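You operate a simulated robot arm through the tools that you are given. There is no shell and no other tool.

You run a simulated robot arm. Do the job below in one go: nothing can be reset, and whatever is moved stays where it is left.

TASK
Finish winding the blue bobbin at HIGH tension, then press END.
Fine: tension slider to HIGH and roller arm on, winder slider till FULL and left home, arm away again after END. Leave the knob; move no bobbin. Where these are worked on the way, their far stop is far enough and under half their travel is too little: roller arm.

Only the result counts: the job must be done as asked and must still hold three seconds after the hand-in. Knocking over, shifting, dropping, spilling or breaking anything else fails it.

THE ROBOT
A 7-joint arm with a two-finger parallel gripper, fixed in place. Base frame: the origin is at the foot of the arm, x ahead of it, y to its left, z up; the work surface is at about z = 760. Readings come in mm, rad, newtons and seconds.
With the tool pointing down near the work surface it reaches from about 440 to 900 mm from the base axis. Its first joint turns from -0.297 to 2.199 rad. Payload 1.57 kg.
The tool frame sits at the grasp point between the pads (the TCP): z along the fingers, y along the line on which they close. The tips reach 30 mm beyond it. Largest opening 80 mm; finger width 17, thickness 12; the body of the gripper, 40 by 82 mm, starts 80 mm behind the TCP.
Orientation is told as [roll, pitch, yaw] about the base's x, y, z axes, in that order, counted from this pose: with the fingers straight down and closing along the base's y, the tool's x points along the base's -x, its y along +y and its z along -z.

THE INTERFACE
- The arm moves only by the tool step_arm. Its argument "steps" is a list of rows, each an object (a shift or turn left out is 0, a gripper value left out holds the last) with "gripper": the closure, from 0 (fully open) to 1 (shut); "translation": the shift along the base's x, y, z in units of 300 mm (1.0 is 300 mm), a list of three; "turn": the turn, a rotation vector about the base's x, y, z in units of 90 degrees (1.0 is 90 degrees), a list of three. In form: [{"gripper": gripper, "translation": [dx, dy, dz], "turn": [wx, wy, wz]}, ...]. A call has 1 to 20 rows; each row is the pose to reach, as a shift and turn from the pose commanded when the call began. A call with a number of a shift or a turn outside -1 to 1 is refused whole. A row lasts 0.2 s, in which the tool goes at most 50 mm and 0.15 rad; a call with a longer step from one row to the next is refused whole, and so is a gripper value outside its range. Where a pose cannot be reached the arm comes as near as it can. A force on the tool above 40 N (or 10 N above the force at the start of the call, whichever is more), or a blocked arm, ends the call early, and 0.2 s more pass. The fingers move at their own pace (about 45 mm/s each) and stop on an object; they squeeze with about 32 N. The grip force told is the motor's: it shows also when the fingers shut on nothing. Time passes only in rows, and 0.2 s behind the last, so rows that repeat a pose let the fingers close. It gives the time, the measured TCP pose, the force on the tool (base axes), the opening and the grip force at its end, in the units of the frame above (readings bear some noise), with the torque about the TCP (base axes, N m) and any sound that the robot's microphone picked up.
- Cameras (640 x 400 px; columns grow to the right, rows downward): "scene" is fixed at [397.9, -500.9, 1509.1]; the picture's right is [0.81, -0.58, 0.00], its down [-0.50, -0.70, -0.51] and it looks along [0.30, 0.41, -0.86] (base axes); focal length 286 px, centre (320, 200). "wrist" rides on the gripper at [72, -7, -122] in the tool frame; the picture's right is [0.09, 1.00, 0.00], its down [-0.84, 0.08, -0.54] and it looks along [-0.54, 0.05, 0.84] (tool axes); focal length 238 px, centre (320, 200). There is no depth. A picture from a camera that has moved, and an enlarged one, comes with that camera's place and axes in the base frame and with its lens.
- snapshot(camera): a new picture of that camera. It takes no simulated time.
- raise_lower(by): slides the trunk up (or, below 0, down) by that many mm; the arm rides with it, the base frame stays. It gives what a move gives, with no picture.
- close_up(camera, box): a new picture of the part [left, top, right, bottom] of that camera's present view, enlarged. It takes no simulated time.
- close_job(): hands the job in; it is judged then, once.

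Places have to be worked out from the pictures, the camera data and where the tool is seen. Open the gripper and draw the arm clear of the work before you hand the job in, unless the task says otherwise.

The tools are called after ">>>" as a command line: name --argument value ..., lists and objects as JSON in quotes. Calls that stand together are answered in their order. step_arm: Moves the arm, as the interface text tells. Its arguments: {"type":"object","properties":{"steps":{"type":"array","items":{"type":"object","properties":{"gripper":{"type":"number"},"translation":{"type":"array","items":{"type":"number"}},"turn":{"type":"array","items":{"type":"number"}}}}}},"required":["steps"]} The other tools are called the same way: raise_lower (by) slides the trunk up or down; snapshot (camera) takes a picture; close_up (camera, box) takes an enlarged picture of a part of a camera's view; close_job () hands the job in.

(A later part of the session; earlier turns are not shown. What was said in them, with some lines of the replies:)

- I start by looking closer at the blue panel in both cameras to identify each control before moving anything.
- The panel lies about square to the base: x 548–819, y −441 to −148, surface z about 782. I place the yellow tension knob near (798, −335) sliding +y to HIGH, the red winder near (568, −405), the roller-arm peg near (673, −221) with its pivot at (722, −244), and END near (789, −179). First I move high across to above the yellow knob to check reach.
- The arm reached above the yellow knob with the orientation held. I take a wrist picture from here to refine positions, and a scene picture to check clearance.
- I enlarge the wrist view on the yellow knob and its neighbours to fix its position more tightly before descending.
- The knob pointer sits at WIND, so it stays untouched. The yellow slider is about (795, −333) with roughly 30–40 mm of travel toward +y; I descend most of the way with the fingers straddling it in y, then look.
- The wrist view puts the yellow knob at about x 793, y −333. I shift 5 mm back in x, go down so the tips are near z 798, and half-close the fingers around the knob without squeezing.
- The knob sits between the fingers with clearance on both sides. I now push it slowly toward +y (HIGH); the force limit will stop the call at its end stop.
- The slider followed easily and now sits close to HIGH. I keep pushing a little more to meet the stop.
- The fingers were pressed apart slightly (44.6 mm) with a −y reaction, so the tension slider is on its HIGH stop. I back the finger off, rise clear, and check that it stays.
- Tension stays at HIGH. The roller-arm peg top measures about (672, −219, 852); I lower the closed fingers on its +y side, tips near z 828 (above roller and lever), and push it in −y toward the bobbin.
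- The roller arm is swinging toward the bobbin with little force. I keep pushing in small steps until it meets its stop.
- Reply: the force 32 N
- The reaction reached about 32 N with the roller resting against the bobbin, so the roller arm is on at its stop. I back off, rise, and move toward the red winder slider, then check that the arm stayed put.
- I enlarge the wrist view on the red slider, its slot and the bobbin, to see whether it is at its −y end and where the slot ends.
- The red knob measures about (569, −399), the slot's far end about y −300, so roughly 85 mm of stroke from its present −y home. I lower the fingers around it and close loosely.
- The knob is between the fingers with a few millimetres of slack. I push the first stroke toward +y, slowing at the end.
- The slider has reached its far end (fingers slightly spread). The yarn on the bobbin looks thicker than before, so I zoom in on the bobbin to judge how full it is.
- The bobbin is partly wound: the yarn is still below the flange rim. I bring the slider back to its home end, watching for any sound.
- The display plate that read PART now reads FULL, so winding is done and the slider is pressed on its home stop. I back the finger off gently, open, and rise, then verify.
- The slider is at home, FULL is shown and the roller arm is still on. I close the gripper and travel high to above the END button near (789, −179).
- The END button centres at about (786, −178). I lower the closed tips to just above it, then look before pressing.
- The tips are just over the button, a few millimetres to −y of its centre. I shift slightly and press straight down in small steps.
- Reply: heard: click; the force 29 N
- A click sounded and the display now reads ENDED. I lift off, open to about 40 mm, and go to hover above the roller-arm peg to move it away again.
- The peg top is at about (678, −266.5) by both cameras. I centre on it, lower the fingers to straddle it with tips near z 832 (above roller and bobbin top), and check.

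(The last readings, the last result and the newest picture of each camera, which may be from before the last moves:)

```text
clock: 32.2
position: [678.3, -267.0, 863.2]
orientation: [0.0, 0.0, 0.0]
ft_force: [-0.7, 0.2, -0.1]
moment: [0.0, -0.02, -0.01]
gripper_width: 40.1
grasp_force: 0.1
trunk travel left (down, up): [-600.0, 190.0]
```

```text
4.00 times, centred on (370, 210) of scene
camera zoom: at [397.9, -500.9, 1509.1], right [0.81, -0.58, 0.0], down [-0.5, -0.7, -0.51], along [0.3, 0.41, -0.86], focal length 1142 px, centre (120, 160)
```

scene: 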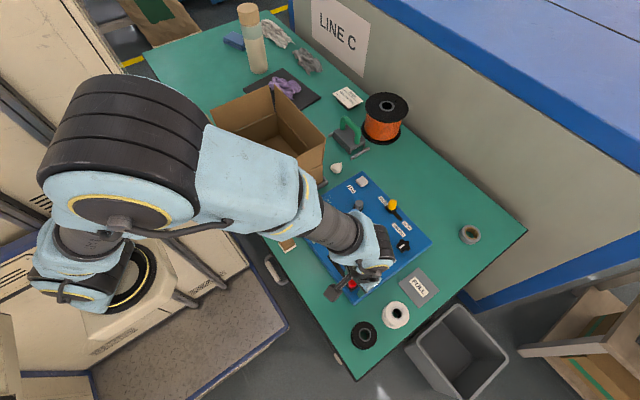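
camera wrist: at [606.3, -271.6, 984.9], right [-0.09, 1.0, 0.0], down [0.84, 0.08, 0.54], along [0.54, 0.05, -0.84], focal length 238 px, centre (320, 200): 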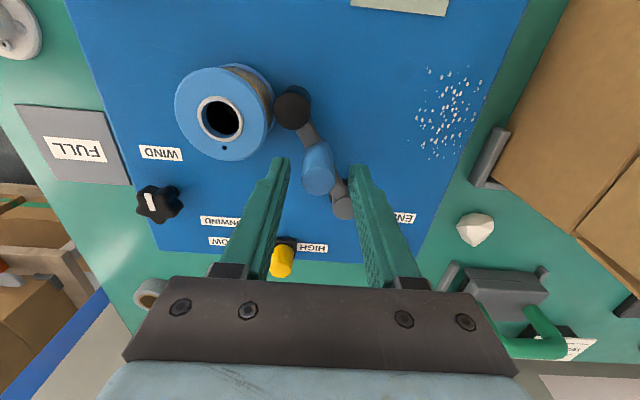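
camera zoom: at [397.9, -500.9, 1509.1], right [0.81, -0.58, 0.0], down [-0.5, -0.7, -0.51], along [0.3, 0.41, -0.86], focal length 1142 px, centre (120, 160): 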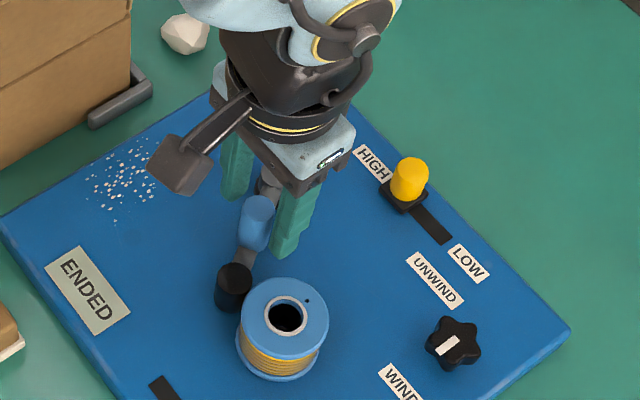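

The peg is between the fingers and both clear the bobbin. I sweep it back in +y along its arc in small steps.

>>> step_arm --steps '[{"gripper": 0.5, "translation": [-0.007, 0.02, 0]}, {"translation": [-0.014, 0.04, 0]}, {"translation": [-0.02, 0.06, 0]}, {"translation": [-0.025, 0.08, 0]}, {"translation": [-0.029, 0.1, 0]}, {"translation": [-0.031, 0.12, 0]}, {"translation": [-0.029, 0.14, 0]}, {"translation": [-0.026, 0.155, 0]}, {"translation": [-0.024, 0.17, 0]}, {"translation": [-0.022, 0.182, 0]}]'

>>> snapshot --camera "wrist"

>>> close_up --camera "scene" --box '[280, 150, 440, 250]'

```text
clock: 34.4
position: [671.1, -211.1, 864.7]
orientation: [0.001, 0.001, -0.001]
ft_force: [0.3, -0.5, 0.2]
moment: [-0.02, -0.01, -0.01]
gripper_width: 40.4
grasp_force: 0.8
trunk travel left (down, up): [-600.0, 190.0]
```

```text
taken
camera wrist: at [599.2, -216.5, 986.0], right [-0.09, 1.0, 0.0], down [0.84, 0.08, 0.54], along [0.54, 0.05, -0.84], focal length 238 px, centre (320, 200)
```

wrist: 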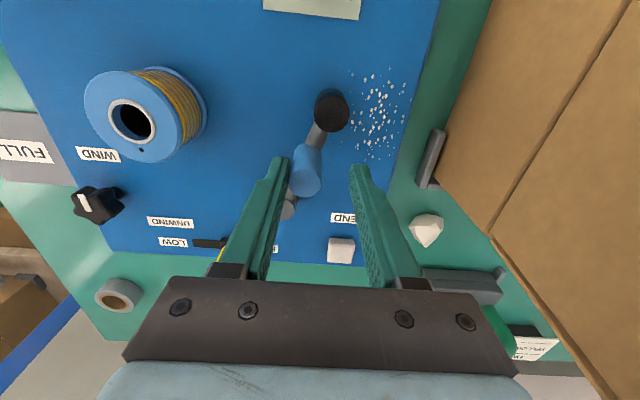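

```text
4.00 times, centred on (360, 200) of scene
camera zoom: at [397.9, -500.9, 1509.1], right [0.81, -0.58, 0.0], down [-0.5, -0.7, -0.51], along [0.3, 0.41, -0.86], focal length 1142 px, centre (160, 200)
```

zoom: 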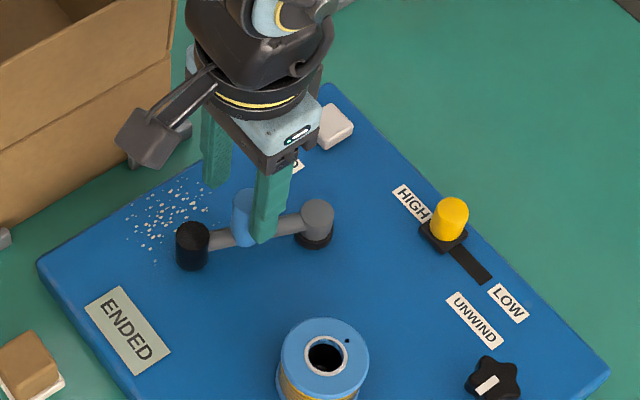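

The roller is back almost exactly where it started. I nudge a few millimetres further to confirm it is on its away stop.

>>> step_arm --steps '[{"gripper": 0.5, "translation": [0.001, 0.01, 0]}, {"translation": [0.002, 0.02, 0]}, {"translation": [0.003, 0.03, 0]}]'

>>> close_up --camera "scene" --box '[280, 150, 440, 250]'

```text
clock: 35.2
position: [671.6, -204.6, 864.1]
orientation: [-0.001, 0.001, -0.002]
ft_force: [-0.2, -13.3, 3.9]
moment: [-0.27, 0.15, -0.03]
gripper_width: 52.1
grasp_force: 6.8
trunk travel left (down, up): [-600.0, 190.0]
```

```text
4.00 times, centred on (360, 200) of scene
camera zoom: at [397.9, -500.9, 1509.1], right [0.81, -0.58, 0.0], down [-0.5, -0.7, -0.51], along [0.3, 0.41, -0.86], focal length 1142 px, centre (160, 200)
```

zoom: 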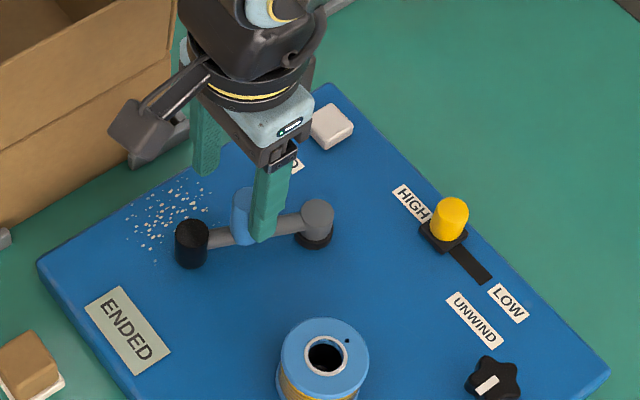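

The finger yielded against a 13 N reaction while the roller did not move, so the arm is on its away stop. I ease off, open the fingers clear of the peg and rise.

>>> step_arm --steps '[{"gripper": 0.5, "translation": [0, -0.015, 0]}, {"gripper": 0.3, "translation": [0, -0.025, 0]}, {"translation": [0, -0.025, 0]}, {"translation": [0, -0.025, 0.03]}, {"translation": [0, -0.025, 0.15]}, {"translation": [0, -0.025, 0.3]}, {"gripper": 0.0, "translation": [0, -0.025, 0.45]}, {"translation": [0, -0.025, 0.6]}, {"translation": [0, -0.025, 0.7]}, {"translation": [0, -0.025, 0.7]}]'

>>> snapshot --camera "wrist"

>>> close_up --camera "scene" --box '[270, 150, 450, 310]'

```text
clock: 37.4
position: [672.8, -211.4, 1071.1]
orientation: [0.0, 0.0, 0.001]
ft_force: [0.3, 0.3, -0.8]
moment: [0.01, -0.01, 0.01]
gripper_width: 80.0
grasp_force: 0.0
trunk travel left (down, up): [-600.0, 190.0]
```

```text
taken
camera wrist: at [599.7, -216.6, 1193.2], right [-0.09, 1.0, 0.0], down [0.84, 0.08, 0.54], along [0.54, 0.05, -0.84], focal length 238 px, centre (320, 200)
```

wrist: 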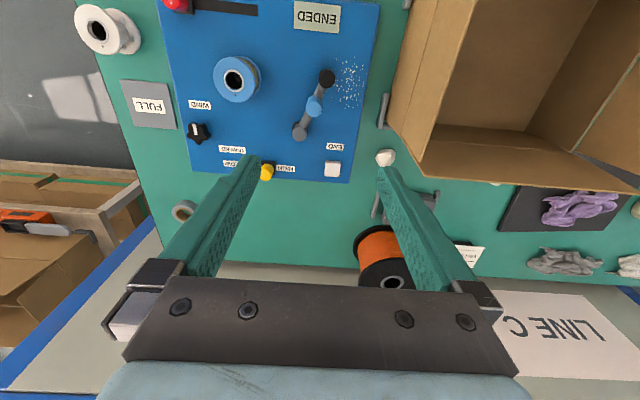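

```text
2.50 times, centred on (360, 230) of scene
camera zoom: at [397.9, -500.9, 1509.1], right [0.81, -0.58, 0.0], down [-0.5, -0.7, -0.51], along [0.3, 0.41, -0.86], focal length 714 px, centre (220, 125)
```

zoom: 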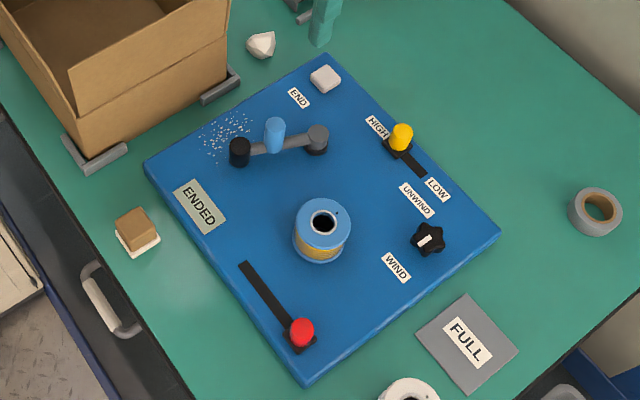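

Everything matches: ENDED shown, yellow at HIGH, red slider at home, roller arm away, knob untouched. I move the open gripper back to about its starting pose, clear of the panel, and recheck.

>>> step_arm --steps '[{"gripper": 0.0, "translation": [0.02, 0.12, 0.01]}, {"translation": [0.05, 0.25, 0.02]}, {"translation": [0.08, 0.38, 0.02]}, {"translation": [0.11, 0.5, 0.02]}, {"translation": [0.12, 0.58, 0.02]}, {"translation": [0.12, 0.58, 0.02]}]'

>>> snapshot --camera "scene"

```text
clock: 38.8
position: [708.9, -32.7, 1079.5]
orientation: [0.001, 0.0, -0.001]
ft_force: [0.0, -0.4, 0.3]
moment: [-0.03, -0.03, 0.01]
gripper_width: 80.0
grasp_force: 0.0
trunk travel left (down, up): [-600.0, 190.0]
```

```text
taken
```

scene: 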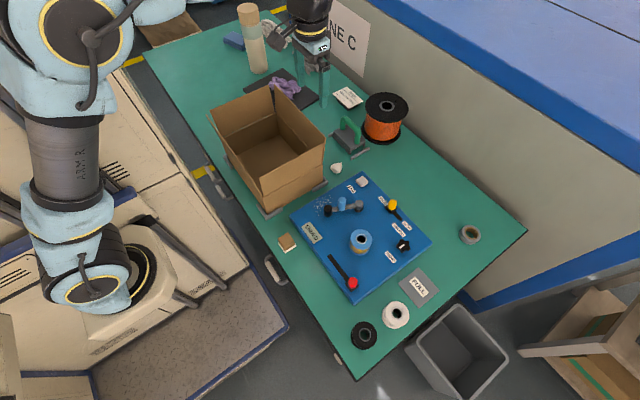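

The scene matches the start except for the intended changes, and the arm is clear with the gripper open. I hand the job in.

>>> close_job

```text
The job is handed in.
```

The blue bobbin is wound full at HIGH tension and END has been pressed. The panel's display went from PART to FULL, then to ENDED with a click when I pressed the button. I've handed the job in; no verdict has come back.

- **Tension slider:** pushed to its HIGH stop and left there.
- **Roller arm:** on against its stop before winding. After END I swung it back to its away stop, where it started.
- **Winder slider:** one full stroke out and back brought up FULL, and I left it on its home stop.
- **Knob and bobbins:** the knob still points to WIND. I did not touch or move any bobbin, and nothing else on the table looks shifted in the last scene picture.

The gripper is open, and the arm is back near its starting pose, clear of the panel.
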